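You operate a simulated robot arm through the tools that you are given. There is no shell and no other tool. Be economical: measure what you need, move in short steps, check, and stop when the job is done.

You run a simulated two-armed robot. Do the job below in one go: nothing can be reset, and whatever is moved stays where it is left.

## Task
Pick up the carton labelled "ties" from the top of the converter with one hand, pass it to the other hand and put it in the top tray of the cart. Set down upright: carton.

The check looks at the end state, three seconds after you hand in, the way a careful person would. Anything else that was tipped, shoved, dropped, spilled or broken makes it a failure.

## Robot
Two 7-joint arms with two-finger parallel grippers on one trunk, on a base that drives. Base frame: it is fixed to the floor where the robot stands at the start and does not move with it; the origin is under the middle of the robot, x ahead of it, y to its left, z up. Readings come in m, degrees, newtons and seconds.
The left shoulder is at the start at [0.07, 0.134, 1.151], the right one opposite. With the tool pointing down near the work surface each hand reaches from about 0.18 to 0.64 m from the robot's upright axis, wherever it stands, measured 20 degrees to its own side. Places, roughly: top tray of the cart [-0.4, 0.9, 0.8]. Payload 1.57 kg a hand.
The tool frame of a hand sits at the grasp point between the pads (the TCP): z along the fingers, y along the line on which they close. The tips reach 0.03 m beyond it. Largest opening 0.08 m; finger width 0.017, thickness 0.012; the body of the gripper, 0.04 by 0.082 m, starts 0.08 m behind the TCP.
Orientation is that of the tool frame in the base frame, as a unit quaternion [w, x, y, z]. With the fingers straight down and closing along the base's y, the tool's x points along the base's -x, its y along +y and its z along -z.

## Interface
- The arms move only by the tool apply_moves. It takes "left_rows", "right_rows" or both (then of equal length, played together; a hand with none holds still); each is one flat list of numbers, 6 for each row, row after row: the shift along the tool's x, y, z in m, then the turn, a rotation vector about the tool's x, y, z in degrees. In form: [x, y, z, wx, wy, wz, x, y, z, wx, wy, wz, ...]. A call has 1 to 12 rows; each row is the pose to reach, as a shift and turn from the pose commanded when the call began, along the tool's axes at that moment. "left_claw" and "right_claw" are, for a hand that has rows, the gripper command, from -1 (shut) to 1 (fully open), values between in proportion, set as the call begins (left out, the last holds). Rows are played at 5 a second. More than 0.05 m and 8.6 degrees between two rows, or a gripper value outside its range, and nothing of the call is played. A pose out of reach is approached as far as the arm can. The call stops where the force on the tool passes 40 N (or 10 N more than at its start, if that is more) or the arm is blocked; 0.2 s more then pass. Each finger travels about 0.153 m/s and halts on what it meets, pressing with about 38 N; the grip force reading is that of the motor and also rises with nothing between the fingers. The clock runs only during rows and for 0.2 s after the last one: add rows that repeat a pose to give the fingers time. The reply holds the time, the measured pose of the TCP, the force on the tool along the base axes, the opening and the grip force, in the units named above and with some noise, with the torque about the TCP (base axes, N m) and any sound that the robot's microphone picked up.
- Cameras (640 x 400 px; columns grow to the right, rows downward): "scene" is now at [0.0944, 0.0604, 1.356]; the picture's right is [0.82, -0.57, -0.00], its down [-0.45, -0.64, -0.62] and it looks along [0.36, 0.51, -0.78] (base axes); focal length 214 px, centre (320, 200). "left" rides on the left gripper at [0.072, 0.007, -0.122] in its tool frame; the picture's right is [-0.09, 1.00, 0.00], its down [-0.84, -0.08, -0.54] and it looks along [-0.54, -0.05, 0.84] (tool axes); focal length 238 px, centre (320, 200). "right" rides on the right gripper at [0.072, -0.007, -0.122] in its tool frame; the picture's right is [0.09, 1.00, 0.00], its down [-0.84, 0.08, -0.54] and it looks along [-0.54, 0.05, 0.84] (tool axes); focal length 238 px, centre (320, 200). There is no depth. A picture from a camera that has moved, and an enlarged one, comes with that camera's place and axes in the base frame and with its lens.
- capture(camera): a new picture of that camera. No time passes.
- slide_trunk(by): slides the trunk up (or, below 0, down) by that many m; the arms and the scene camera ride with it, the base frame stays. It gives what a move gives, with no picture.
- drive_base(legs): drives the robot by 1 to 6 legs, each [ahead, left, turn to the left] in m, m and degrees, along the robot's own axes; the way and the turn of a leg run together, so that a leg with both is an arc; at most 1.5 m and 180 degrees a leg. The arms and the cameras ride along, it lands a little off, and it stops where it bumps. It gives what a move gives.
- turn_head(pan, tilt): turns the head with the scene camera to pan (to the left, within 86 degrees either way) and tilt (down, from -29 to 69), counted from straight ahead of the robot. It gives what a move gives.
- close_up(camera, box): a new picture of the part [left, top, right, bottom] of that camera's present view, enlarged. No time passes.
- job_done(): hands the job in; it is judged then, once.

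Go step by step. Nothing tells you exact positions but the pictures and the camera data: compare them with the known pose of the tool, close in by small moves and look again before you grip or let go. The budget is 120 turns and 88 pictures, counting those below and the enlarged ones. Unless the task says otherwise, let go and move clear before handing in, and close with one line.

The tools are called after "Emit:" by a JSON object that holds its "op" and its "data". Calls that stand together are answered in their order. apply_moves: Moves the arms, as the interface text tells. Its arguments: {"type":"object","properties":{"left_rows":{"type":"array","items":{"type":"number"}},"left_claw":{"type":"number"},"right_rows":{"type":"array","items":{"type":"number"}},"right_claw":{"type":"number"}},"required":[]} The other tools are called the same way: slide_trunk (by) slides the trunk up or down; drive_base (legs) drives the base; turn_head (pan, tilt) turns the head that bears the scene camera; capture (camera) takes a picture; close_up (camera, box) takes an enlarged picture of a part of a camera's view; job_done () hands the job in.

At the start:

```text
t: 0.0
left_ee_pos: [0.3292, 0.401, 1.1164]
left_orientation: [0.0, 0.0, 1.0, 0.0]
left_ft_force: [0.2, 0.4, -0.2]
left_wrist_torque: [0.0, 0.01, -0.01]
left_grip_width: 0.08
left_finger_force: 0.1
right_ee_pos: [0.3854, 0.0463, 1.1759]
right_orientation: [0.0, 0.0, 1.0, 0.0]
right_ft_force: [0.1, 0.4, -0.3]
right_wrist_torque: [0.0, -0.03, -0.01]
right_grip_width: 0.08
right_finger_force: 0.1
trunk travel left (down, up): [-0.725, 0.215]
robot x, y, heading: [0.0013, -0.0017, -0.0]
head pan, tilt: [54.9, 51.5]
```

scene: 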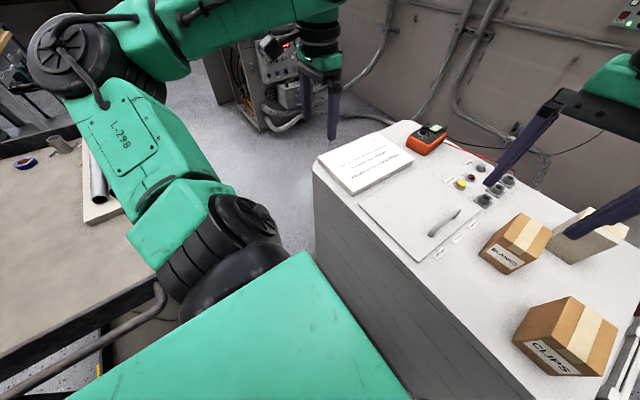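
right: 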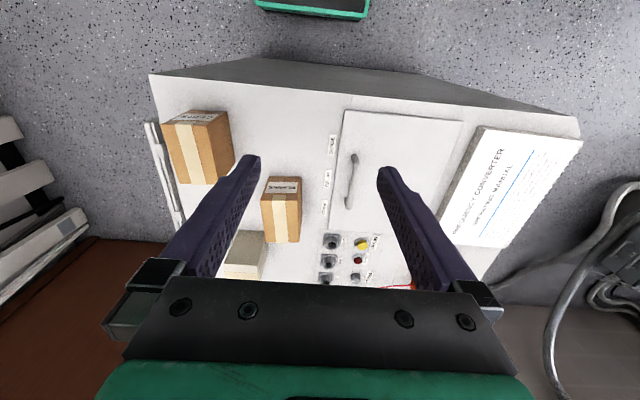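
left: 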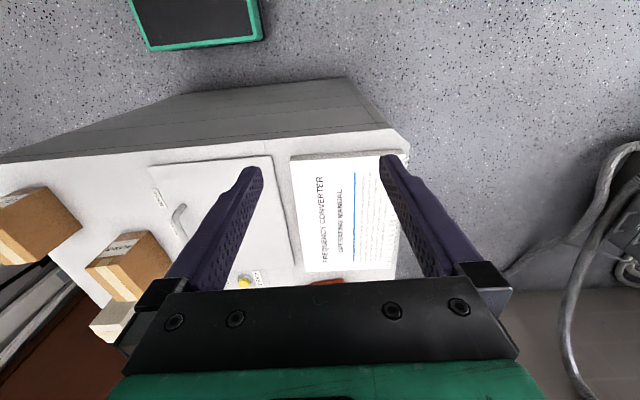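

I see the converter ahead with a carton "CLIPS", a smaller carton that may read "BLANKS", and a pale box. I will turn the head toward the converter to find "ties".

Emit:
{"op": "turn_head", "data": {"pan": 0, "tilt": 50}}

Emit:
{"op": "capture", "data": {"camera": "scene"}}

Emit:
{"op": "close_up", "data": {"camera": "right", "box": [140, 90, 340, 290]}}

```text
t: 1.2
left_ee_pos: [0.3288, 0.4014, 1.1138]
left_orientation: [-0.001, 0.0, 1.0, 0.0]
left_ft_force: [2.0, 0.2, 1.3]
left_wrist_torque: [0.02, 0.0, -0.01]
left_grip_width: 0.0805
left_finger_force: 0.0
right_ee_pos: [0.3863, 0.0468, 1.1756]
right_orientation: [0.0, 0.0, 1.0, -0.001]
right_ft_force: [-0.4, -0.4, 0.3]
right_wrist_torque: [-0.01, 0.01, 0.01]
right_grip_width: 0.0801
right_finger_force: 0.1
trunk travel left (down, up): [-0.725, 0.215]
robot x, y, heading: [-0.0035, -0.0007, -0.3]
head pan, tilt: [0.0, 50.0]
```

```text
84 pictures are left
camera scene: at [0.128, -0.0015, 1.3579], right [0.0, -1.0, 0.0], down [-0.77, 0.0, -0.64], along [0.64, 0.0, -0.77], focal length 214 px, centre (320, 200)
```

scene: 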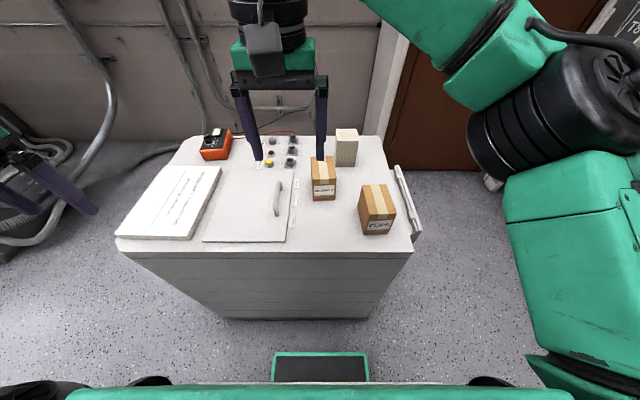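

```text
2.00 times, centred on (240, 190) of right
camera zoom: at [0.3153, 0.0395, 1.2978], right [-0.09, 1.0, 0.0], down [0.84, 0.08, 0.54], along [0.54, 0.05, -0.84], focal length 477 px, centre (480, 220)
```

zoom: 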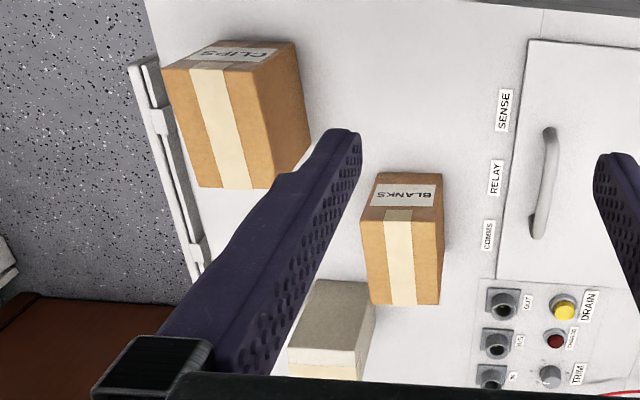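

The third, pale box behind may be the "ties" one. I look closer.

Emit:
{"op": "close_up", "data": {"camera": "scene", "box": [260, 110, 420, 250]}}

Emit:
{"op": "turn_head", "data": {"pan": -15, "tilt": 30}}

Emit:
{"op": "capture", "data": {"camera": "scene"}}

```text
2.86 times, centred on (340, 180) of scene
camera zoom: at [0.128, -0.0015, 1.3579], right [0.0, -1.0, 0.0], down [-0.77, 0.0, -0.64], along [0.64, 0.0, -0.77], focal length 613 px, centre (263, 257)
```

zoom: 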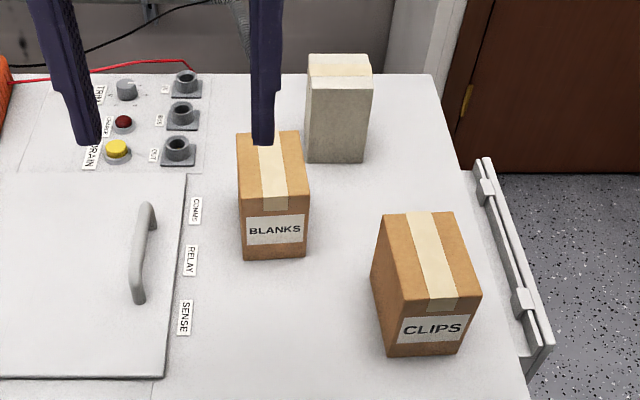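

```text
t: 2.1
left_ee_pos: [0.3283, 0.402, 1.1156]
left_orientation: [0.0, 0.0, 1.0, 0.0]
left_ft_force: [0.4, 0.8, 0.4]
left_wrist_torque: [0.01, 0.02, 0.01]
left_grip_width: 0.0802
left_finger_force: 0.1
right_ee_pos: [0.3868, 0.0463, 1.1756]
right_orientation: [0.0, 0.0, 1.0, 0.0]
right_ft_force: [-0.6, 0.4, -0.2]
right_wrist_torque: [-0.04, 0.02, 0.0]
right_grip_width: 0.08
right_finger_force: 0.1
trunk travel left (down, up): [-0.725, 0.215]
robot x, y, heading: [0.0024, -0.0035, -0.0]
head pan, tilt: [-15.0, 30.0]
```

```text
81 pictures are left
camera scene: at [0.1383, -0.0249, 1.3874], right [-0.26, -0.97, 0.0], down [-0.48, 0.13, -0.87], along [0.84, -0.22, -0.5], focal length 214 px, centre (320, 200)
```

scene: 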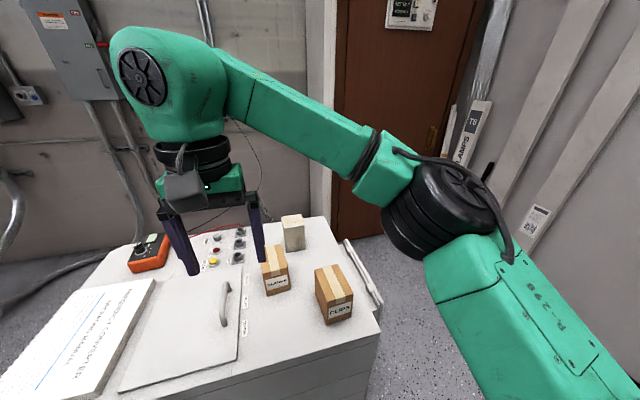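

The pale box sits near [0.74, -0.09], top z about 0.95, with its label not in view yet. I zoom with other views to see its other sides.

Emit:
{"op": "close_up", "data": {"camera": "left", "box": [0, 180, 200, 400]}}

Emit:
{"op": "close_up", "data": {"camera": "scene", "box": [230, 190, 390, 340]}}

Emit:
{"op": "turn_head", "data": {"pan": -70, "tilt": 35}}

Emit:
{"op": "capture", "data": {"camera": "scene"}}

Emit:
{"op": "turn_head", "data": {"pan": 86, "tilt": 40}}

Emit:
{"op": "capture", "data": {"camera": "scene"}}

```text
1.82 times, centred on (100, 290) of left
camera zoom: at [0.2564, 0.4085, 1.238], right [0.09, 1.0, 0.0], down [0.84, -0.08, 0.54], along [0.54, -0.05, -0.84], focal length 433 px, centre (720, 36)
```

zoom: 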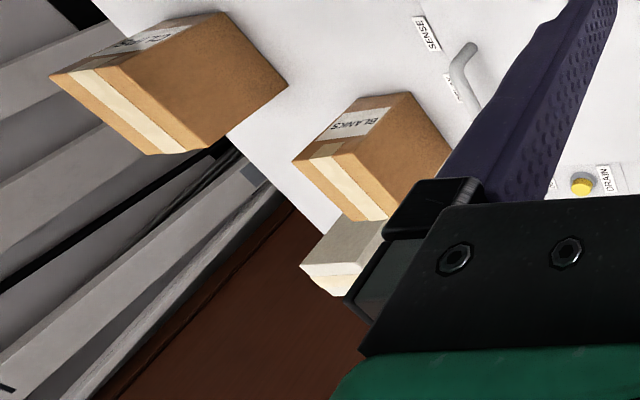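

```text
2.67 times, centred on (310, 265) of scene
camera zoom: at [0.1383, -0.0249, 1.3874], right [-0.26, -0.97, 0.0], down [-0.48, 0.13, -0.87], along [0.84, -0.22, -0.5], focal length 572 px, centre (347, 27)
```

zoom: 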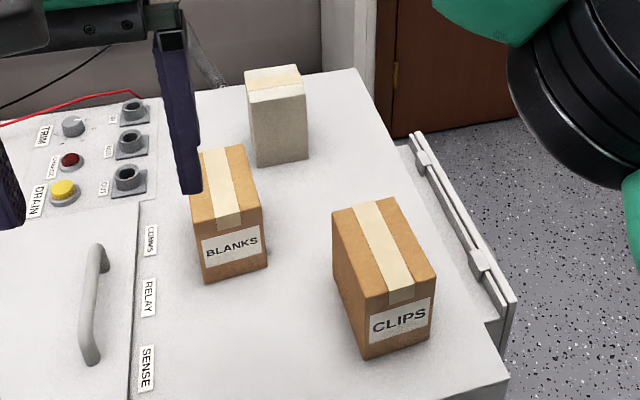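

```text
t: 3.3
left_ee_pos: [0.3293, 0.402, 1.1162]
left_orientation: [0.0, 0.0, 1.0, -0.001]
left_ft_force: [0.5, 0.2, -0.2]
left_wrist_torque: [0.03, -0.01, 0.01]
left_grip_width: 0.0801
left_finger_force: 0.0
right_ee_pos: [0.3862, 0.0462, 1.1764]
right_orientation: [0.0, 0.0, 1.0, 0.0]
right_ft_force: [0.2, 0.5, -0.2]
right_wrist_torque: [-0.02, 0.04, -0.02]
right_grip_width: 0.0801
right_finger_force: 0.1
trunk travel left (down, up): [-0.725, 0.215]
robot x, y, heading: [0.0006, 0.0009, 0.1]
head pan, tilt: [-70.0, 35.0]
```

```text
78 pictures are left
camera scene: at [0.0812, -0.0843, 1.3797], right [-0.94, -0.34, 0.0], down [-0.2, 0.54, -0.82], along [0.28, -0.77, -0.57], focal length 214 px, centre (320, 200)
```

scene: 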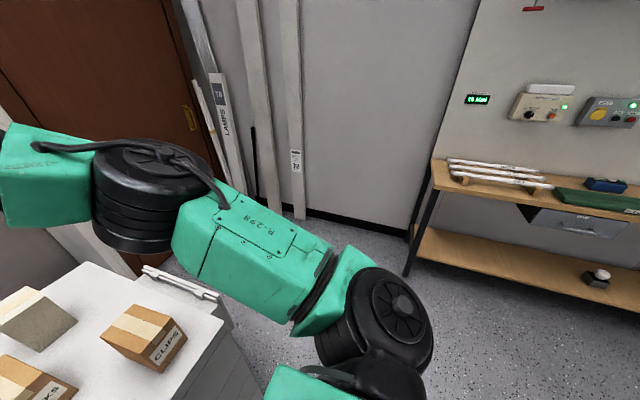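

```text
t: 5.7
left_ee_pos: [0.3288, 0.4017, 1.1159]
left_orientation: [0.001, 0.0, 1.0, 0.0]
left_ft_force: [-0.2, -0.2, -0.6]
left_wrist_torque: [0.02, 0.0, -0.01]
left_grip_width: 0.08
left_finger_force: 0.2
right_ee_pos: [0.3867, 0.0462, 1.1758]
right_orientation: [0.0, 0.0, 1.0, 0.0]
right_ft_force: [-0.5, -0.9, 1.0]
right_wrist_torque: [0.05, 0.01, -0.02]
right_grip_width: 0.08
right_finger_force: 0.1
trunk travel left (down, up): [-0.725, 0.215]
robot x, y, heading: [-0.0, 0.001, 0.1]
head pan, tilt: [85.9, 40.0]
```

```text
77 pictures are left
camera scene: at [0.057, 0.0832, 1.3721], right [1.0, -0.07, 0.0], down [-0.05, -0.64, -0.77], along [0.05, 0.76, -0.64], focal length 214 px, centre (320, 200)
```

scene: 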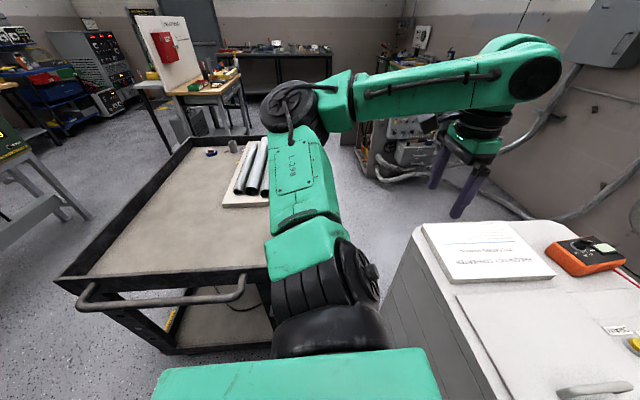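

The pale box's tape appears to run sideways, so its label is on a side face. I drive ahead a bit (the gap to the converter is about 0.16 m) and swing the right hand to the right to look at that side.

Emit:
{"op": "drive_base", "data": {"legs": [[0.1, 0, 0]]}}

Emit:
{"op": "apply_moves", "data": {"right_rows": [0, -0.05, 0, 0, 0, 0, 0, -0.1, 0, 0, 0, 0, 0, -0.15, 0, 0, 0, 0, 0, -0.2, 0, 0, 0, 0, 0, -0.25, 0, 0, 0, 0, 0, -0.3, 0, 0, 0, 0, 0, -0.35, 0, 0, 0, 0, 0, -0.38, 0, 0, 0, 0]}}

Emit:
{"op": "capture", "data": {"camera": "right"}}

Emit:
{"op": "turn_head", "data": {"pan": -5, "tilt": 45}}

Emit:
{"op": "capture", "data": {"camera": "scene"}}

```text
t: 6.9
left_ee_pos: [0.4263, 0.4018, 1.1157]
left_orientation: [0.002, 0.0, 1.0, 0.001]
left_ft_force: [0.6, -0.1, -0.1]
left_wrist_torque: [0.0, 0.05, 0.0]
left_grip_width: 0.0799
left_finger_force: 0.1
right_ee_pos: [0.4839, 0.046, 1.1765]
right_orientation: [0.001, 0.0, 1.0, 0.0]
right_ft_force: [-1.1, 0.1, 0.1]
right_wrist_torque: [0.02, 0.0, -0.02]
right_grip_width: 0.0802
right_finger_force: 0.0
trunk travel left (down, up): [-0.725, 0.215]
robot x, y, heading: [0.1001, -0.0017, 0.1]
head pan, tilt: [85.9, 40.0]
```

```text
t: 8.7
left_ee_pos: [0.4289, 0.4016, 1.1151]
left_orientation: [0.0, 0.0, 1.0, 0.002]
left_ft_force: [0.0, -0.5, 0.0]
left_wrist_torque: [0.01, -0.01, 0.0]
left_grip_width: 0.0802
left_finger_force: 0.0
right_ee_pos: [0.4835, -0.3353, 1.1769]
right_orientation: [0.0, 0.001, 1.0, 0.001]
right_ft_force: [0.0, -0.3, 0.0]
right_wrist_torque: [-0.03, 0.02, 0.0]
right_grip_width: 0.0799
right_finger_force: 0.1
trunk travel left (down, up): [-0.725, 0.215]
robot x, y, heading: [0.1004, 0.0001, -0.1]
head pan, tilt: [85.9, 40.0]
```

```text
76 pictures are left
camera right: at [0.4123, -0.3424, 1.299], right [-0.09, 1.0, 0.0], down [0.84, 0.08, 0.54], along [0.54, 0.05, -0.84], focal length 238 px, centre (320, 200)
```

right: 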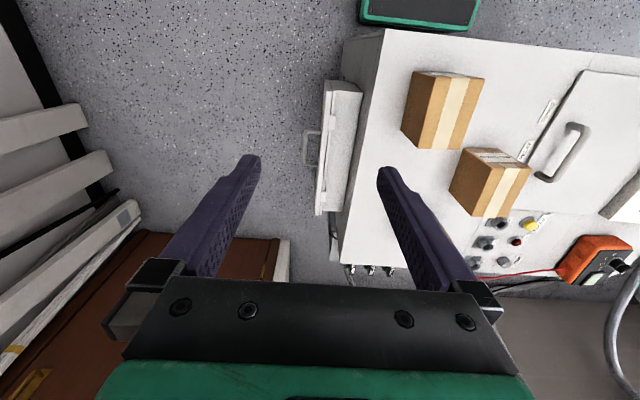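

```text
t: 10.3
left_ee_pos: [0.4283, 0.4009, 1.1158]
left_orientation: [0.0, 0.001, 1.0, 0.001]
left_ft_force: [0.2, -0.5, -0.6]
left_wrist_torque: [0.0, 0.0, -0.01]
left_grip_width: 0.08
left_finger_force: 0.0
right_ee_pos: [0.484, -0.3338, 1.1777]
right_orientation: [0.0, -0.001, 1.0, 0.0]
right_ft_force: [0.4, 0.4, -0.1]
right_wrist_torque: [0.01, 0.03, 0.01]
right_grip_width: 0.0801
right_finger_force: 0.0
trunk travel left (down, up): [-0.725, 0.215]
robot x, y, heading: [0.0958, -0.0019, -0.2]
head pan, tilt: [-5.0, 45.0]
```

```text
75 pictures are left
camera scene: at [0.2314, -0.0089, 1.3649], right [-0.09, -1.0, 0.0], down [-0.7, 0.06, -0.71], along [0.7, -0.06, -0.71], focal length 214 px, centre (320, 200)
```

scene: 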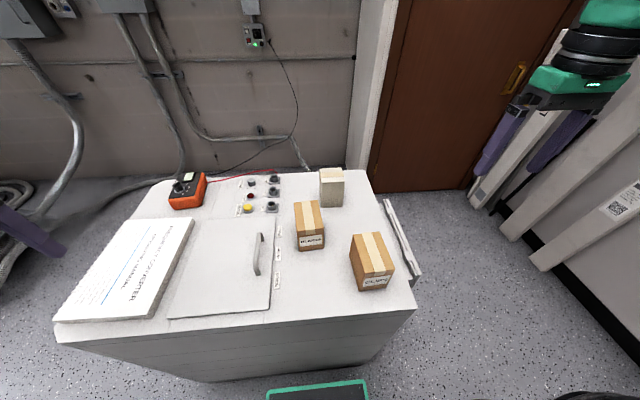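

The finger hides the pale box in the right hand's view; I yaw that hand left so its camera looks along the box's right side.

Emit:
{"op": "apply_moves", "data": {"right_rows": [-0.02, 0, 0, 0, 0, -8, -0.04, 0, 0, 0, 0, -16, -0.06, 0, 0, 0, 0, -24, -0.06, 0, 0, 0, 0, -32, -0.06, 0, 0, 0, 0, -40, -0.06, 0, 0, 0, 0, -48, -0.06, 0, 0, 0, 0, -56]}}

Emit:
{"op": "capture", "data": {"camera": "right"}}

Emit:
{"op": "close_up", "data": {"camera": "scene", "box": [280, 150, 420, 300]}}

```text
t: 11.9
left_ee_pos: [0.4276, 0.4016, 1.1154]
left_orientation: [0.001, 0.001, 1.0, 0.0]
left_ft_force: [0.7, 0.5, 1.0]
left_wrist_torque: [0.01, -0.02, 0.01]
left_grip_width: 0.08
left_finger_force: 0.1
right_ee_pos: [0.4185, -0.142, 1.122]
right_orientation: [0.002, -0.467, 0.884, -0.001]
right_ft_force: [0.0, -0.7, 0.3]
right_wrist_torque: [0.02, -0.02, 0.02]
right_grip_width: 0.0804
right_finger_force: 0.1
right hand out of reach, approached as far as the arm can: row 1, 2, 3, 4, 5, 6, 7
trunk travel left (down, up): [-0.725, 0.215]
robot x, y, heading: [0.1007, 0.001, -0.1]
head pan, tilt: [-5.0, 45.0]
```

```text
74 pictures are left
camera right: at [0.383, -0.2058, 1.2441], right [-0.87, 0.49, 0.0], down [0.41, 0.73, 0.54], along [0.27, 0.47, -0.84], focal length 238 px, centre (320, 200)
```

right: 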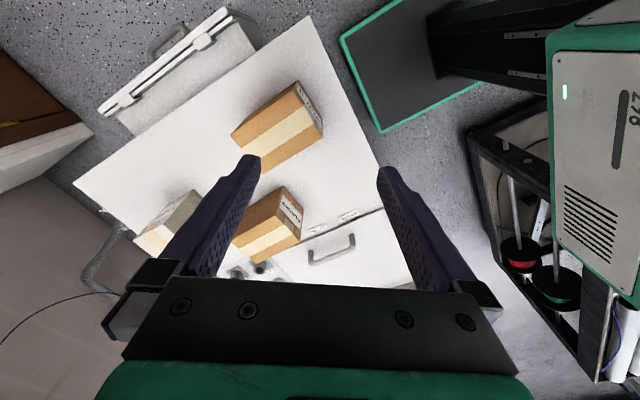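

```text
2.67 times, centred on (350, 225) of scene
camera zoom: at [0.2305, -0.0085, 1.365], right [-0.09, -1.0, 0.0], down [-0.7, 0.06, -0.71], along [0.7, -0.06, -0.71], focal length 572 px, centre (240, 133)
```

zoom: 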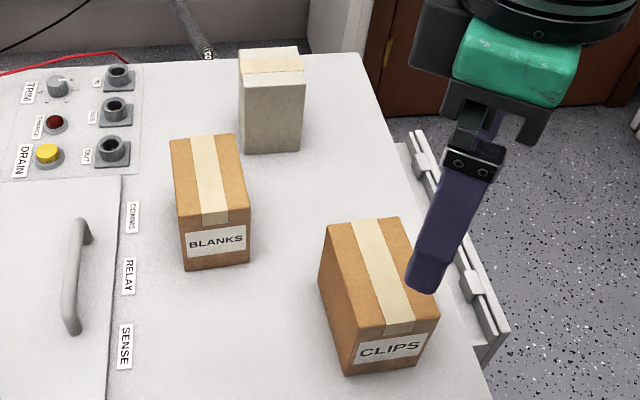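

Emit:
{"op": "close_up", "data": {"camera": "right", "box": [110, 160, 260, 280]}}

```text
3.33 times, centred on (185, 220) of right
camera zoom: at [0.383, -0.2058, 1.2441], right [-0.87, 0.49, 0.0], down [0.41, 0.73, 0.54], along [0.27, 0.47, -0.84], focal length 794 px, centre (770, 133)
```

zoom: 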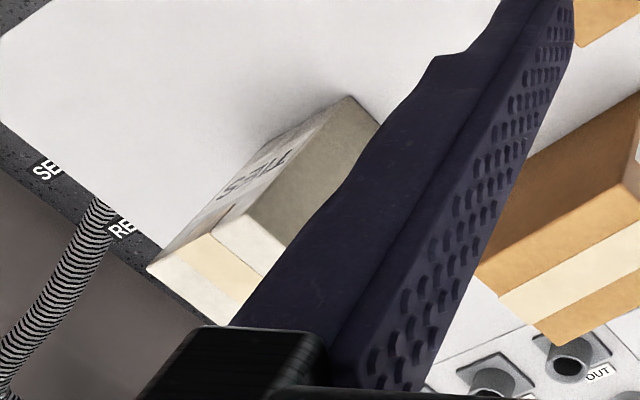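

"TIES" is on the right-hand face of the pale carton: confirmed. It spans about x 0.708–0.779, y -0.126 to -0.053, z 0.845–0.951. I turn the right hand back and see what pose the commands start from.

Emit:
{"op": "apply_moves", "data": {"right_rows": [0.02, 0, 0, 0, 0, 8, 0.03, 0, 0, 0, 0, 16, 0.03, 0, 0, 0, 0, 24, 0.03, 0, 0, 0, 0, 32, 0.03, 0, 0, 0, 0, 40, 0.03, 0, 0, 0, 0, 48, 0.03, 0, 0, 0, 0, 55.7]}}

```text
t: 13.5
left_ee_pos: [0.4283, 0.4002, 1.115]
left_orientation: [0.0, 0.002, 1.0, 0.001]
left_ft_force: [0.8, 0.2, 0.0]
left_wrist_torque: [-0.01, 0.0, -0.02]
left_grip_width: 0.08
left_finger_force: 0.1
right_ee_pos: [0.4036, -0.1748, 1.122]
right_orientation: [0.0, 0.0, 1.0, 0.0]
right_ft_force: [0.1, -1.0, 0.2]
right_wrist_torque: [0.0, -0.01, 0.02]
right_grip_width: 0.0802
right_finger_force: 0.0
trunk travel left (down, up): [-0.725, 0.215]
robot x, y, heading: [0.1024, 0.0008, -0.1]
head pan, tilt: [-5.0, 45.0]
```

Commands start from the achieved pose. I move the right hand with a 30° forward tilt to a pre-grasp point above and in front of the carton.

Emit:
{"op": "apply_moves", "data": {"right_rows": [-0.04, 0.012, 0.005, 0, -5, 0, -0.08, 0.024, 0.01, 0, -10, 0, -0.12, 0.036, 0.015, 0, -15, 0, -0.16, 0.048, 0.02, 0, -20, 0, -0.2, 0.06, 0.025, 0, -25, 0, -0.24, 0.072, 0.03, 0, -30, 0, -0.275, 0.085, 0.03, 0, -30, 0], "right_claw": 1}}

Emit:
{"op": "capture", "data": {"camera": "right"}}

Emit:
{"op": "capture", "data": {"camera": "scene"}}

```text
t: 15.1
left_ee_pos: [0.4295, 0.4024, 1.1145]
left_orientation: [-0.001, 0.001, 1.0, 0.0]
left_ft_force: [0.6, -0.4, 0.6]
left_wrist_torque: [0.0, 0.02, 0.02]
left_grip_width: 0.0799
left_finger_force: 0.0
right_ee_pos: [0.6837, -0.0863, 1.0925]
right_orientation: [0.259, -0.002, 0.966, 0.0]
right_ft_force: [0.1, 0.7, -0.4]
right_wrist_torque: [-0.02, 0.02, -0.02]
right_grip_width: 0.08
right_finger_force: 0.0
trunk travel left (down, up): [-0.725, 0.215]
robot x, y, heading: [0.1018, -0.0014, 0.2]
head pan, tilt: [-5.0, 45.0]
```

```text
71 pictures are left
camera right: at [0.5612, -0.0931, 1.1616], right [-0.08, 1.0, -0.05], down [0.45, 0.08, 0.89], along [0.89, 0.05, -0.46], focal length 238 px, centre (320, 200)
```

right: 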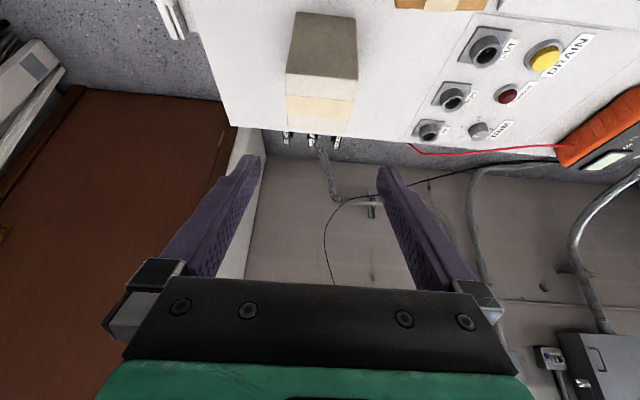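

```text
70 pictures are left
camera scene: at [0.233, -0.0075, 1.3647], right [-0.09, -1.0, 0.0], down [-0.71, 0.06, -0.71], along [0.7, -0.06, -0.71], focal length 214 px, centre (320, 200)
```

scene: 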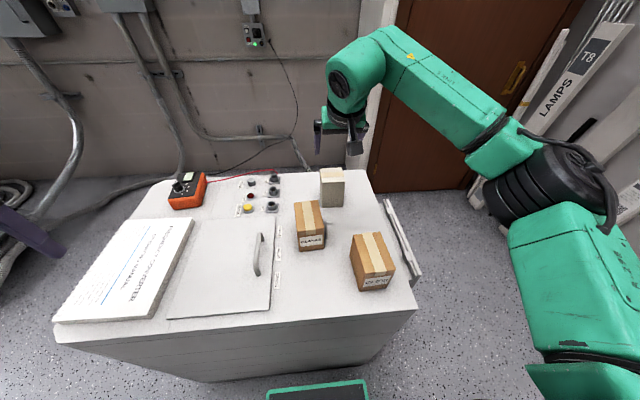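

Reached easily. I enlarge the carton in the wrist view to measure it precisely.

Emit:
{"op": "close_up", "data": {"camera": "right", "box": [270, 0, 380, 150]}}

Emit:
{"op": "close_up", "data": {"camera": "scene", "box": [300, 150, 360, 220]}}

```text
2.67 times, centred on (325, 75) of right
camera zoom: at [0.5612, -0.0931, 1.1616], right [-0.08, 1.0, -0.05], down [0.45, 0.08, 0.89], along [0.89, 0.05, -0.46], focal length 636 px, centre (307, 533)
```

zoom: 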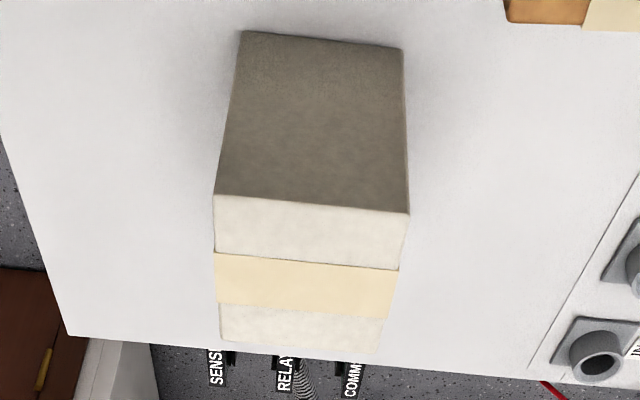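

```text
5.71 times, centred on (330, 185) of scene
camera zoom: at [0.233, -0.0075, 1.3647], right [-0.09, -1.0, 0.0], down [-0.71, 0.06, -0.71], along [0.7, -0.06, -0.71], focal length 1226 px, centre (263, 286)
```

zoom: 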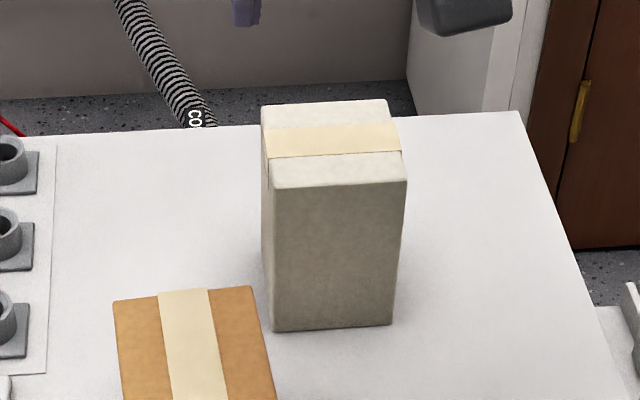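

Carton: centre about [0.749, -0.089], 0.072 square, 0.105 tall, aligned to the axes. I move in along the tool to just above its top edge and check the centring.

Emit:
{"op": "apply_moves", "data": {"right_rows": [0.014, -0.001, 0.034, 0, 0, 0, 0.028, -0.002, 0.068, 0, 0, 0, 0.041, -0.0025, 0.1, 0, 0, 0, 0.041, -0.0025, 0.1, 0, 0, 0]}}

Emit:
{"op": "capture", "data": {"camera": "right"}}

Emit:
{"op": "capture", "data": {"camera": "scene"}}

```text
t: 16.1
left_ee_pos: [0.4286, 0.4005, 1.1162]
left_orientation: [0.0, 0.0, 1.0, 0.001]
left_ft_force: [-0.4, 1.0, -0.6]
left_wrist_torque: [-0.04, -0.03, -0.04]
left_grip_width: 0.0799
left_finger_force: 0.1
right_ee_pos: [0.6937, -0.0882, 0.9852]
right_orientation: [0.258, -0.003, 0.966, 0.001]
right_ft_force: [0.5, -0.5, 0.1]
right_wrist_torque: [-0.01, -0.02, 0.0]
right_grip_width: 0.0802
right_finger_force: 0.0
trunk travel left (down, up): [-0.725, 0.215]
robot x, y, heading: [0.0999, 0.0006, -0.0]
head pan, tilt: [-5.0, 45.0]
```

```text
67 pictures are left
camera right: at [0.5694, -0.096, 1.055], right [-0.08, 1.0, -0.05], down [0.45, 0.08, 0.89], along [0.89, 0.05, -0.46], focal length 238 px, centre (320, 200)
```

right: 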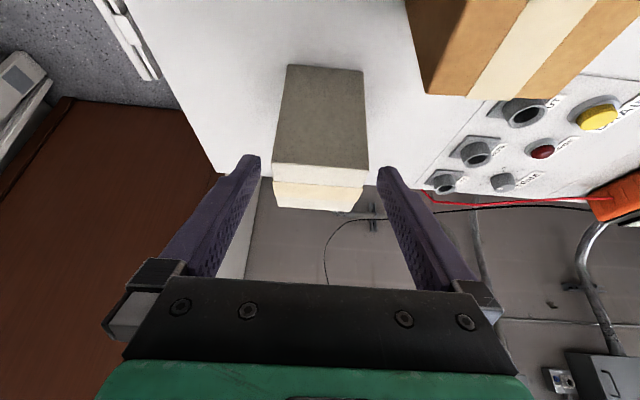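

```text
66 pictures are left
camera scene: at [0.2313, -0.0089, 1.3649], right [-0.09, -1.0, 0.0], down [-0.7, 0.06, -0.71], along [0.7, -0.06, -0.71], focal length 214 px, centre (320, 200)
```

scene: 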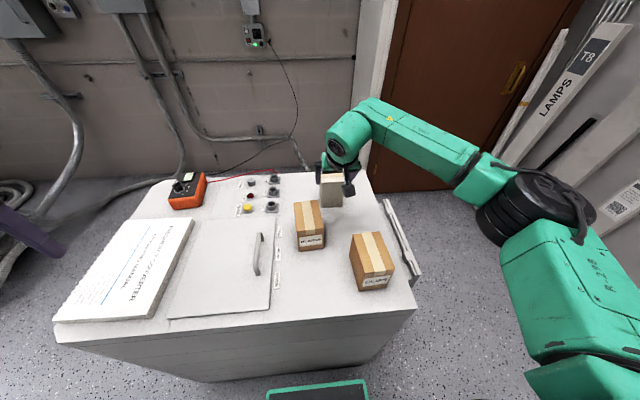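

Centred to about 1 mm. I advance to the grasp pose.

Emit:
{"op": "apply_moves", "data": {"right_rows": [-0.001, -0.001, 0.025, 0, 0, 0, -0.002, -0.001, 0.05, 0, 0, 0, -0.003, -0.001, 0.075, 0, 0, 0, -0.004, -0.001, 0.095, 0, 0, 0, -0.004, -0.001, 0.095, 0, 0, 0]}}

Emit:
{"op": "capture", "data": {"camera": "right"}}

Emit:
{"op": "close_up", "data": {"camera": "scene", "box": [280, 140, 380, 260]}}

```text
t: 17.3
left_ee_pos: [0.4279, 0.4022, 1.1156]
left_orientation: [0.0, 0.001, 1.0, 0.001]
left_ft_force: [0.5, -0.2, 0.8]
left_wrist_torque: [-0.02, 0.01, 0.04]
left_grip_width: 0.0803
left_finger_force: 0.1
right_ee_pos: [0.7431, -0.0918, 0.9047]
right_orientation: [0.26, -0.003, 0.966, 0.001]
right_ft_force: [0.6, -0.2, 0.2]
right_wrist_torque: [0.03, 0.01, 0.0]
right_grip_width: 0.0799
right_finger_force: 0.0
trunk travel left (down, up): [-0.725, 0.215]
robot x, y, heading: [0.0997, -0.0002, 0.1]
head pan, tilt: [-5.0, 45.0]
```

```text
65 pictures are left
camera right: at [0.6215, -0.1003, 0.9748], right [-0.09, 1.0, -0.05], down [0.45, 0.08, 0.89], along [0.89, 0.05, -0.46], focal length 238 px, centre (320, 200)
```

right: 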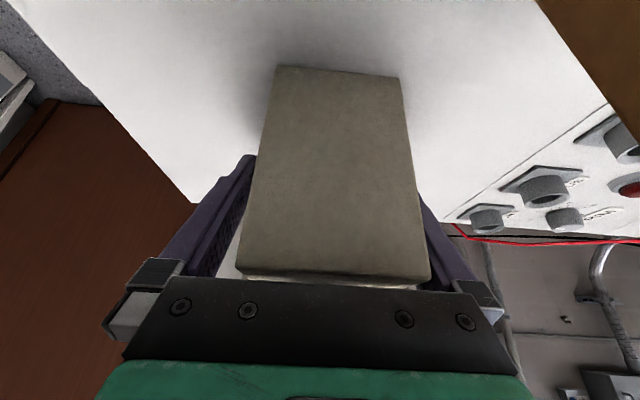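

```text
3.33 times, centred on (330, 200) of scene
camera zoom: at [0.2311, -0.009, 1.3649], right [-0.09, -1.0, 0.0], down [-0.7, 0.06, -0.71], along [0.7, -0.06, -0.71], focal length 715 px, centre (287, 200)
```

zoom: 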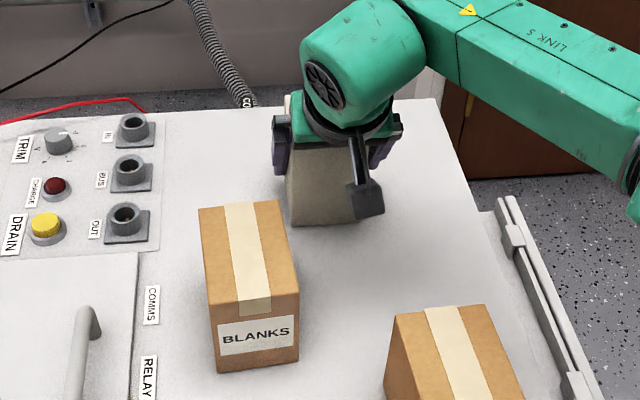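

No contact and the carton sits between the fingers, so I close and hold, then look at the readings.

Emit:
{"op": "apply_moves", "data": {"right_rows": [0, 0, 0, 0, 0, 0, 0, 0, 0, 0, 0, 0, 0, 0, 0, 0, 0, 0, 0, 0, 0, 0, 0, 0], "right_claw": -1}}

```text
t: 18.3
left_ee_pos: [0.4286, 0.4016, 1.1157]
left_orientation: [0.0, 0.001, 1.0, 0.0]
left_ft_force: [-0.4, -0.7, 0.7]
left_wrist_torque: [0.0, -0.04, 0.04]
left_grip_width: 0.08
left_finger_force: 0.0
right_ee_pos: [0.7444, -0.0923, 0.9047]
right_orientation: [0.259, -0.003, 0.966, 0.001]
right_ft_force: [0.1, -1.2, 0.7]
right_wrist_torque: [-0.04, -0.08, -0.06]
right_grip_width: 0.0695
right_finger_force: 37.6
trunk travel left (down, up): [-0.725, 0.215]
robot x, y, heading: [0.1003, 0.0036, 0.2]
head pan, tilt: [-5.0, 45.0]
```

Gripped at 0.0695 m. I lift straight up.

Emit:
{"op": "apply_moves", "data": {"right_rows": [-0.01, 0, -0.0173, 0, 0, 0, -0.02, 0, -0.0346, 0, 0, 0, -0.035, 0, -0.0606, 0, 0, 0, -0.05, 0, -0.0866, 0, 0, 0, -0.065, 0, -0.1126, 0, 0, 0, -0.08, 0, -0.1386, 0, 0, 0]}}

Emit:
{"op": "capture", "data": {"camera": "scene"}}

```text
t: 19.7
left_ee_pos: [0.4278, 0.4014, 1.116]
left_orientation: [0.0, 0.001, 1.0, 0.0]
left_ft_force: [0.1, 0.8, -0.6]
left_wrist_torque: [-0.01, -0.02, -0.01]
left_grip_width: 0.08
left_finger_force: 0.1
right_ee_pos: [0.7438, -0.0929, 1.0647]
right_orientation: [0.259, -0.001, 0.966, 0.0]
right_ft_force: [0.0, 0.0, -1.0]
right_wrist_torque: [0.01, 0.01, 0.0]
right_grip_width: 0.0695
right_finger_force: 37.8
trunk travel left (down, up): [-0.725, 0.215]
robot x, y, heading: [0.1013, 0.0003, 0.0]
head pan, tilt: [-5.0, 45.0]
```

```text
63 pictures are left
camera scene: at [0.2311, -0.0085, 1.3649], right [-0.09, -1.0, 0.0], down [-0.7, 0.06, -0.71], along [0.7, -0.06, -0.71], focal length 214 px, centre (320, 200)
```

scene: 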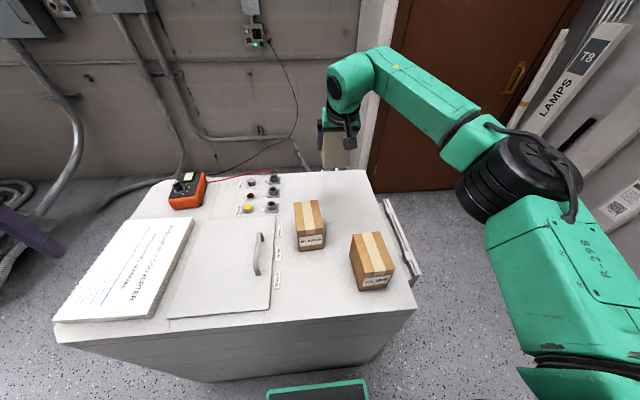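

The carton is held and light. I bring it back and turn the right hand 45° to the left, ready for the hand-over in front of the robot.

Emit:
{"op": "apply_moves", "data": {"right_rows": [0.0286, 0.0147, -0.0228, -3.75, 0, -6.495, 0.0572, 0.0294, -0.0456, -7.5, 0, -12.99, 0.0858, 0.0441, -0.0684, -11.25, 0, -19.485, 0.1144, 0.0588, -0.0912, -15, 0, -25.98, 0.143, 0.0735, -0.114, -18.75, 0, -32.475, 0.1714, 0.088, -0.137, -22.5, 0, -38.97]}}

Emit:
{"op": "turn_head", "data": {"pan": 0, "tilt": 45}}

Emit:
{"op": "capture", "data": {"camera": "scene"}}

Emit:
{"op": "capture", "data": {"camera": "left"}}

```text
t: 21.1
left_ee_pos: [0.4284, 0.401, 1.1148]
left_orientation: [0.0, 0.001, 1.0, 0.001]
left_ft_force: [0.1, -0.6, -0.3]
left_wrist_torque: [0.03, -0.01, 0.01]
left_grip_width: 0.08
left_finger_force: 0.1
right_ee_pos: [0.5231, -0.0034, 1.0987]
right_orientation: [0.239, -0.372, 0.891, 0.101]
right_ft_force: [-0.3, 0.2, -1.5]
right_wrist_torque: [-0.01, -0.01, -0.01]
right_grip_width: 0.0696
right_finger_force: 38.0
trunk travel left (down, up): [-0.725, 0.215]
robot x, y, heading: [0.0941, -0.003, -0.1]
head pan, tilt: [-5.0, 45.0]
```

```text
t: 21.8
left_ee_pos: [0.4297, 0.4002, 1.1157]
left_orientation: [0.0, 0.001, 1.0, 0.002]
left_ft_force: [0.3, 0.4, 0.1]
left_wrist_torque: [0.0, 0.0, 0.01]
left_grip_width: 0.0799
left_finger_force: 0.1
right_ee_pos: [0.5248, -0.0041, 1.0986]
right_orientation: [0.238, -0.371, 0.892, 0.099]
right_ft_force: [0.6, -0.4, -0.4]
right_wrist_torque: [0.02, -0.04, -0.02]
right_grip_width: 0.0696
right_finger_force: 38.3
trunk travel left (down, up): [-0.725, 0.215]
robot x, y, heading: [0.1008, 0.0008, -0.1]
head pan, tilt: [0.0, 45.0]
```

```text
62 pictures are left
camera scene: at [0.2318, -0.0018, 1.3649], right [0.0, -1.0, 0.0], down [-0.71, 0.0, -0.71], along [0.71, 0.0, -0.71], focal length 214 px, centre (320, 200)
```

scene: 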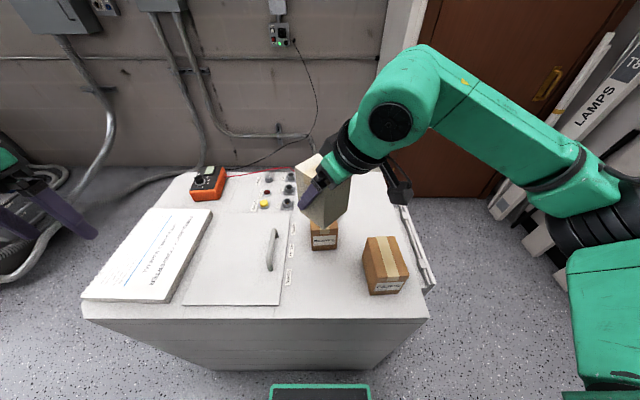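

```text
61 pictures are left
camera left: at [0.3563, 0.4082, 1.2381], right [0.09, 1.0, 0.0], down [0.84, -0.08, 0.54], along [0.54, -0.05, -0.84], focal length 238 px, centre (320, 200)
```

left: 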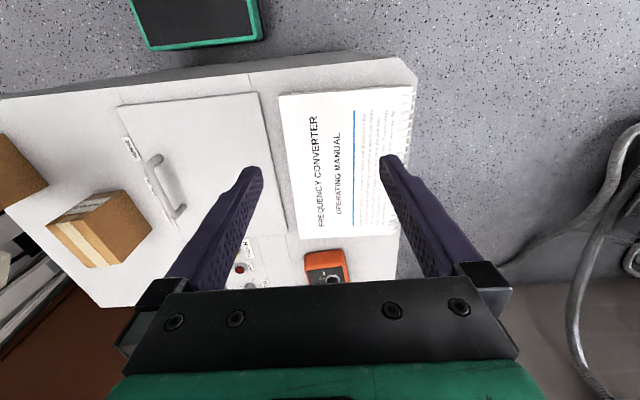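

The carton now stands near [0.528, 0.0, 1.09], turned 45°. I bring the left hand to a stand-off on its own side, pointing down 45° and yawed 45° to the right.

Emit:
{"op": "apply_moves", "data": {"left_rows": [0.0006, -0.0371, -0.0122, 2.206, -5.325, 5.325, 0.0012, -0.0742, -0.0244, 4.412, -10.65, 10.65, 0.0018, -0.1113, -0.0366, 6.62, -15.975, 15.975, 0.0024, -0.1484, -0.0488, 8.825, -21.3, 21.3, 0.003, -0.1855, -0.061, 11.03, -26.625, 26.625, 0.0036, -0.2226, -0.0732, 13.24, -31.95, 31.95, 0.0042, -0.2597, -0.0854, 15.44, -37.275, 37.275, 0.005, -0.297, -0.0975, 17.65, -42.6, 42.6], "left_claw": 1}}

Emit:
{"op": "capture", "data": {"camera": "left"}}

Emit:
{"op": "capture", "data": {"camera": "scene"}}

```text
t: 23.6
left_ee_pos: [0.4206, 0.1023, 1.213]
left_orientation: [0.354, 0.356, 0.853, -0.146]
left_ft_force: [0.0, -0.5, -0.1]
left_wrist_torque: [0.0, 0.0, 0.03]
left_grip_width: 0.0804
left_finger_force: 0.0
right_ee_pos: [0.5234, -0.0055, 1.0985]
right_orientation: [0.239, -0.373, 0.891, 0.1]
right_ft_force: [-0.5, -1.3, -1.1]
right_wrist_torque: [0.02, -0.01, -0.01]
right_grip_width: 0.0695
right_finger_force: 38.2
trunk travel left (down, up): [-0.725, 0.215]
robot x, y, heading: [0.0994, -0.0047, -0.1]
head pan, tilt: [0.0, 45.0]
```

```text
60 pictures are left
camera left: at [0.3278, 0.2042, 1.2489], right [0.75, 0.66, 0.07], down [0.09, -0.21, 0.97], along [0.65, -0.73, -0.21], focal length 238 px, centre (320, 200)
```

left: 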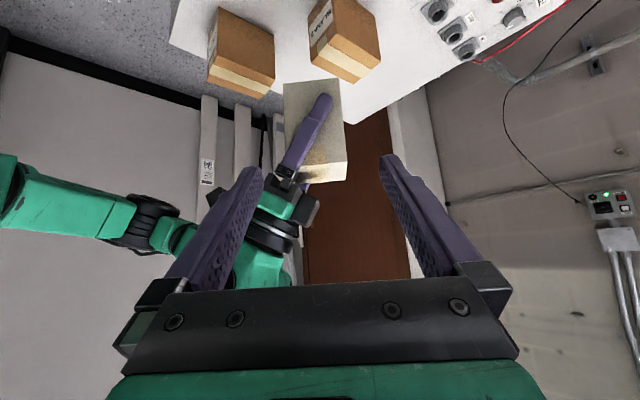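

```text
59 pictures are left
camera scene: at [0.2306, -0.0039, 1.365], right [0.0, -1.0, 0.0], down [-0.71, 0.0, -0.71], along [0.71, 0.0, -0.71], focal length 214 px, centre (320, 200)
```

scene: 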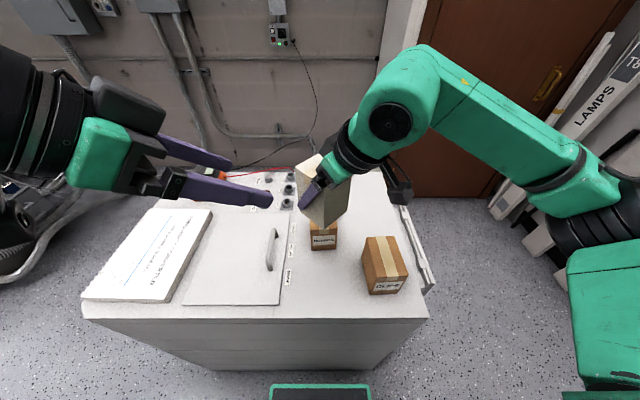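

Both poses work. I enlarge the left hand's view of the carton to line up exactly.

Emit:
{"op": "close_up", "data": {"camera": "left", "box": [260, 60, 370, 200]}}

```text
2.86 times, centred on (315, 130) of left
camera zoom: at [0.3278, 0.2042, 1.2489], right [0.75, 0.66, 0.07], down [0.09, -0.21, 0.97], along [0.65, -0.73, -0.21], focal length 681 px, centre (334, 400)
```

zoom: 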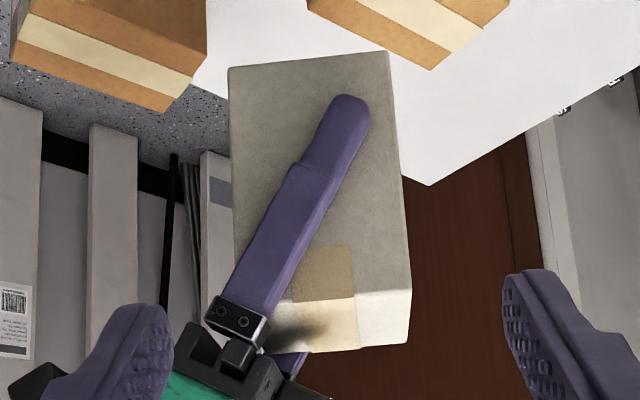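

The carton centre is about 7 mm to the image-left of the left hand's centre line. I shift for that and close in to just before the carton, then look again.

Emit:
{"op": "apply_moves", "data": {"left_rows": [-0.0025, -0.0025, 0.03, 0, 0, 0, -0.005, -0.005, 0.06, 0, 0, 0, -0.0074, -0.0073, 0.1, 0, 0, 0, -0.0074, -0.0073, 0.1, 0, 0, 0]}}

Emit:
{"op": "capture", "data": {"camera": "left"}}

Emit:
{"op": "close_up", "data": {"camera": "scene", "box": [200, 100, 440, 250]}}

```text
t: 24.6
left_ee_pos: [0.471, 0.0453, 1.1506]
left_orientation: [0.353, 0.355, 0.853, -0.148]
left_ft_force: [0.5, 0.0, -0.1]
left_wrist_torque: [-0.02, -0.04, 0.0]
left_grip_width: 0.08
left_finger_force: 0.0
right_ee_pos: [0.5249, -0.0028, 1.0988]
right_orientation: [0.239, -0.372, 0.891, 0.1]
right_ft_force: [-0.1, 0.2, -0.5]
right_wrist_torque: [-0.01, 0.01, -0.01]
right_grip_width: 0.0696
right_finger_force: 37.7
trunk travel left (down, up): [-0.725, 0.215]
robot x, y, heading: [0.1011, 0.0016, 0.1]
head pan, tilt: [0.0, 45.0]
```

```text
57 pictures are left
camera left: at [0.3785, 0.1484, 1.1859], right [0.75, 0.66, 0.06], down [0.09, -0.2, 0.97], along [0.65, -0.73, -0.21], focal length 238 px, centre (320, 200)
```

left: 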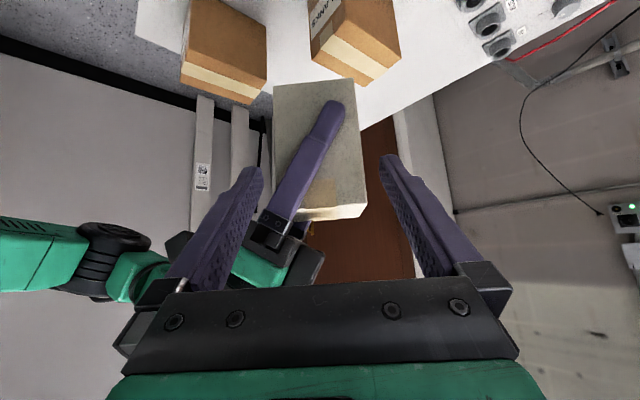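

```text
2.67 times, centred on (320, 175) of scene
camera zoom: at [0.2313, -0.0013, 1.3649], right [0.0, -1.0, 0.0], down [-0.71, 0.0, -0.71], along [0.71, 0.0, -0.71], focal length 572 px, centre (320, 267)
```

zoom: 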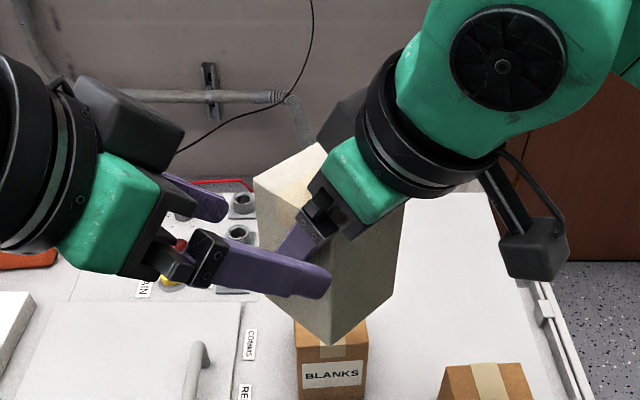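

Alignment is within about 1 mm. I advance the rest of the way in small steps.

Emit:
{"op": "apply_moves", "data": {"left_rows": [0, -0.0005, 0.018, 0, 0, 0, 0, -0.001, 0.036, 0, 0, 0, 0, -0.001, 0.054, 0, 0, 0, 0, -0.001, 0.072, 0, 0, 0, 0, -0.001, 0.072, 0, 0, 0]}}

Emit:
{"op": "capture", "data": {"camera": "left"}}

Emit:
{"op": "close_up", "data": {"camera": "scene", "box": [200, 100, 440, 250]}}

```text
t: 25.8
left_ee_pos: [0.5141, 0.0051, 1.1006]
left_orientation: [0.351, 0.355, 0.854, -0.146]
left_ft_force: [-13.1, 0.5, -6.4]
left_wrist_torque: [-0.01, -0.99, -0.11]
left_grip_width: 0.0798
left_finger_force: 0.0
left hand out of reach, approached as far as the arm can: row 1, 2, 3, 4, 5
right_ee_pos: [0.5236, -0.0014, 1.0985]
right_orientation: [0.24, -0.373, 0.891, 0.1]
right_ft_force: [13.3, -2.3, 5.4]
right_wrist_torque: [0.05, 1.1, -0.05]
right_grip_width: 0.0695
right_finger_force: 38.5
trunk travel left (down, up): [-0.725, 0.215]
robot x, y, heading: [0.0982, 0.0033, 0.1]
head pan, tilt: [0.0, 45.0]
```

```text
55 pictures are left
camera left: at [0.4211, 0.1076, 1.1376], right [0.75, 0.66, 0.06], down [0.1, -0.21, 0.97], along [0.65, -0.72, -0.22], focal length 238 px, centre (320, 200)
```

left: 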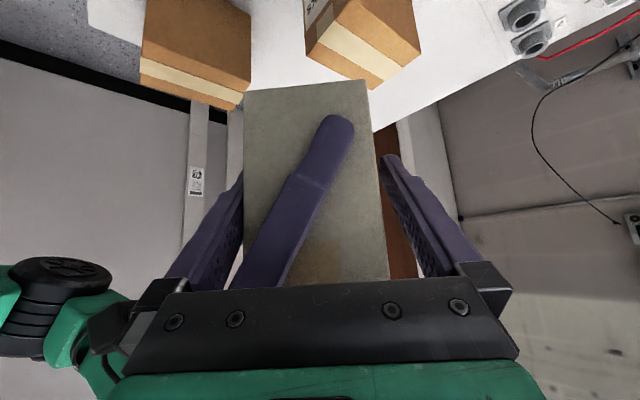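

```text
2.67 times, centred on (320, 175) of scene
camera zoom: at [0.2311, -0.0018, 1.3649], right [0.0, -1.0, 0.0], down [-0.71, 0.0, -0.71], along [0.71, 0.0, -0.71], focal length 572 px, centre (320, 267)
```

zoom: 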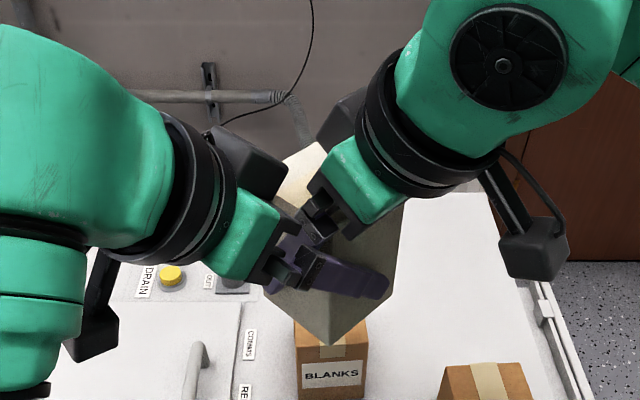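

The left hand ended a few millimetres off sideways (its reach was approximated) and touches the carton with about 13 N. I nudge it toward the free side to centre it.

Emit:
{"op": "apply_moves", "data": {"left_rows": [0, -0.003, -0.003, 0, 0, 0, 0, -0.006, -0.006, 0, 0, 0, 0, -0.006, -0.006, 0, 0, 0]}}

Emit:
{"op": "capture", "data": {"camera": "left"}}

```text
t: 26.6
left_ee_pos: [0.5102, 0.0037, 1.1084]
left_orientation: [0.352, 0.355, 0.854, -0.147]
left_ft_force: [-3.6, -2.2, -6.8]
left_wrist_torque: [0.16, -0.56, 0.09]
left_grip_width: 0.0799
left_finger_force: 0.0
left hand out of reach, approached as far as the arm can: row 2, 3
right_ee_pos: [0.5254, -0.0031, 1.0982]
right_orientation: [0.239, -0.372, 0.891, 0.1]
right_ft_force: [3.8, 1.3, 5.8]
right_wrist_torque: [-0.07, 0.71, -0.13]
right_grip_width: 0.0694
right_finger_force: 38.2
trunk travel left (down, up): [-0.725, 0.215]
robot x, y, heading: [0.1001, -0.0031, -0.2]
head pan, tilt: [0.0, 45.0]
```

```text
53 pictures are left
camera left: at [0.4182, 0.1052, 1.1448], right [0.75, 0.66, 0.07], down [0.09, -0.2, 0.97], along [0.65, -0.73, -0.21], focal length 238 px, centre (320, 200)
```

left: 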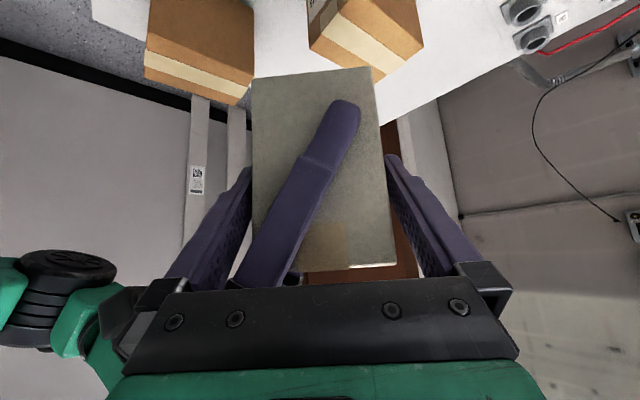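

Emit:
{"op": "close_up", "data": {"camera": "scene", "box": [270, 140, 370, 240]}}

Emit:
{"op": "close_up", "data": {"camera": "left", "box": [200, 60, 420, 300]}}

Emit:
{"op": "capture", "data": {"camera": "right"}}

```text
4.00 times, centred on (320, 190) of scene
camera zoom: at [0.2322, -0.0019, 1.3648], right [0.0, -1.0, 0.0], down [-0.71, 0.0, -0.71], along [0.71, 0.0, -0.71], focal length 858 px, centre (320, 240)
```

zoom: 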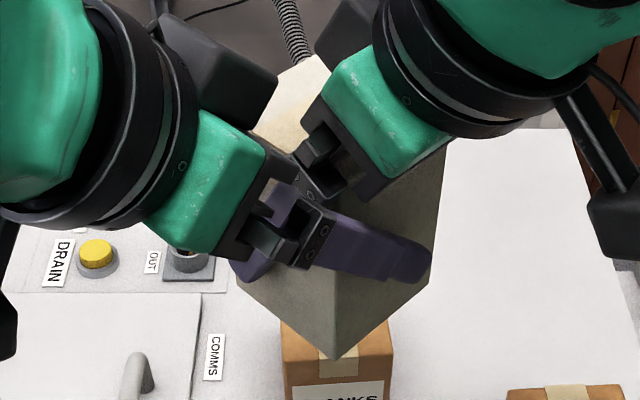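

```text
1.67 times, centred on (310, 180) of left
camera zoom: at [0.4182, 0.1052, 1.1448], right [0.75, 0.66, 0.07], down [0.09, -0.2, 0.97], along [0.65, -0.73, -0.21], focal length 397 px, centre (337, 233)
```

zoom: 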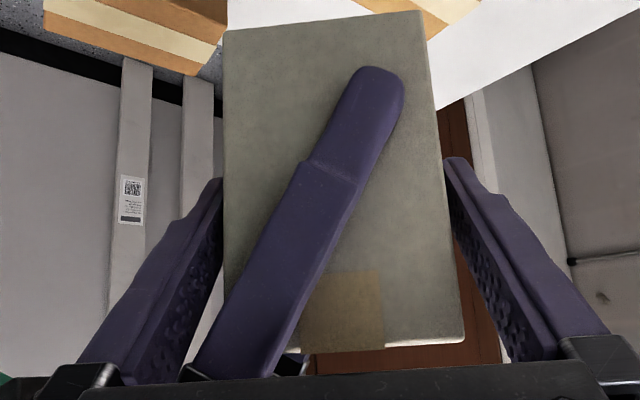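

```text
50 pictures are left
camera right: at [0.4433, -0.0964, 1.1674], right [-0.76, 0.64, -0.05], down [0.26, 0.38, 0.89], along [0.59, 0.67, -0.46], focal length 238 px, centre (320, 200)
```

right: 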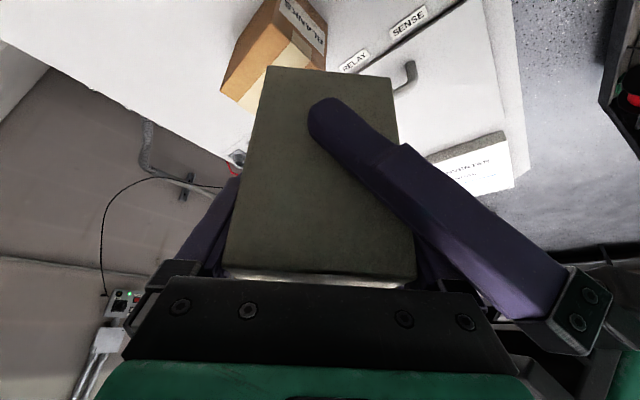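

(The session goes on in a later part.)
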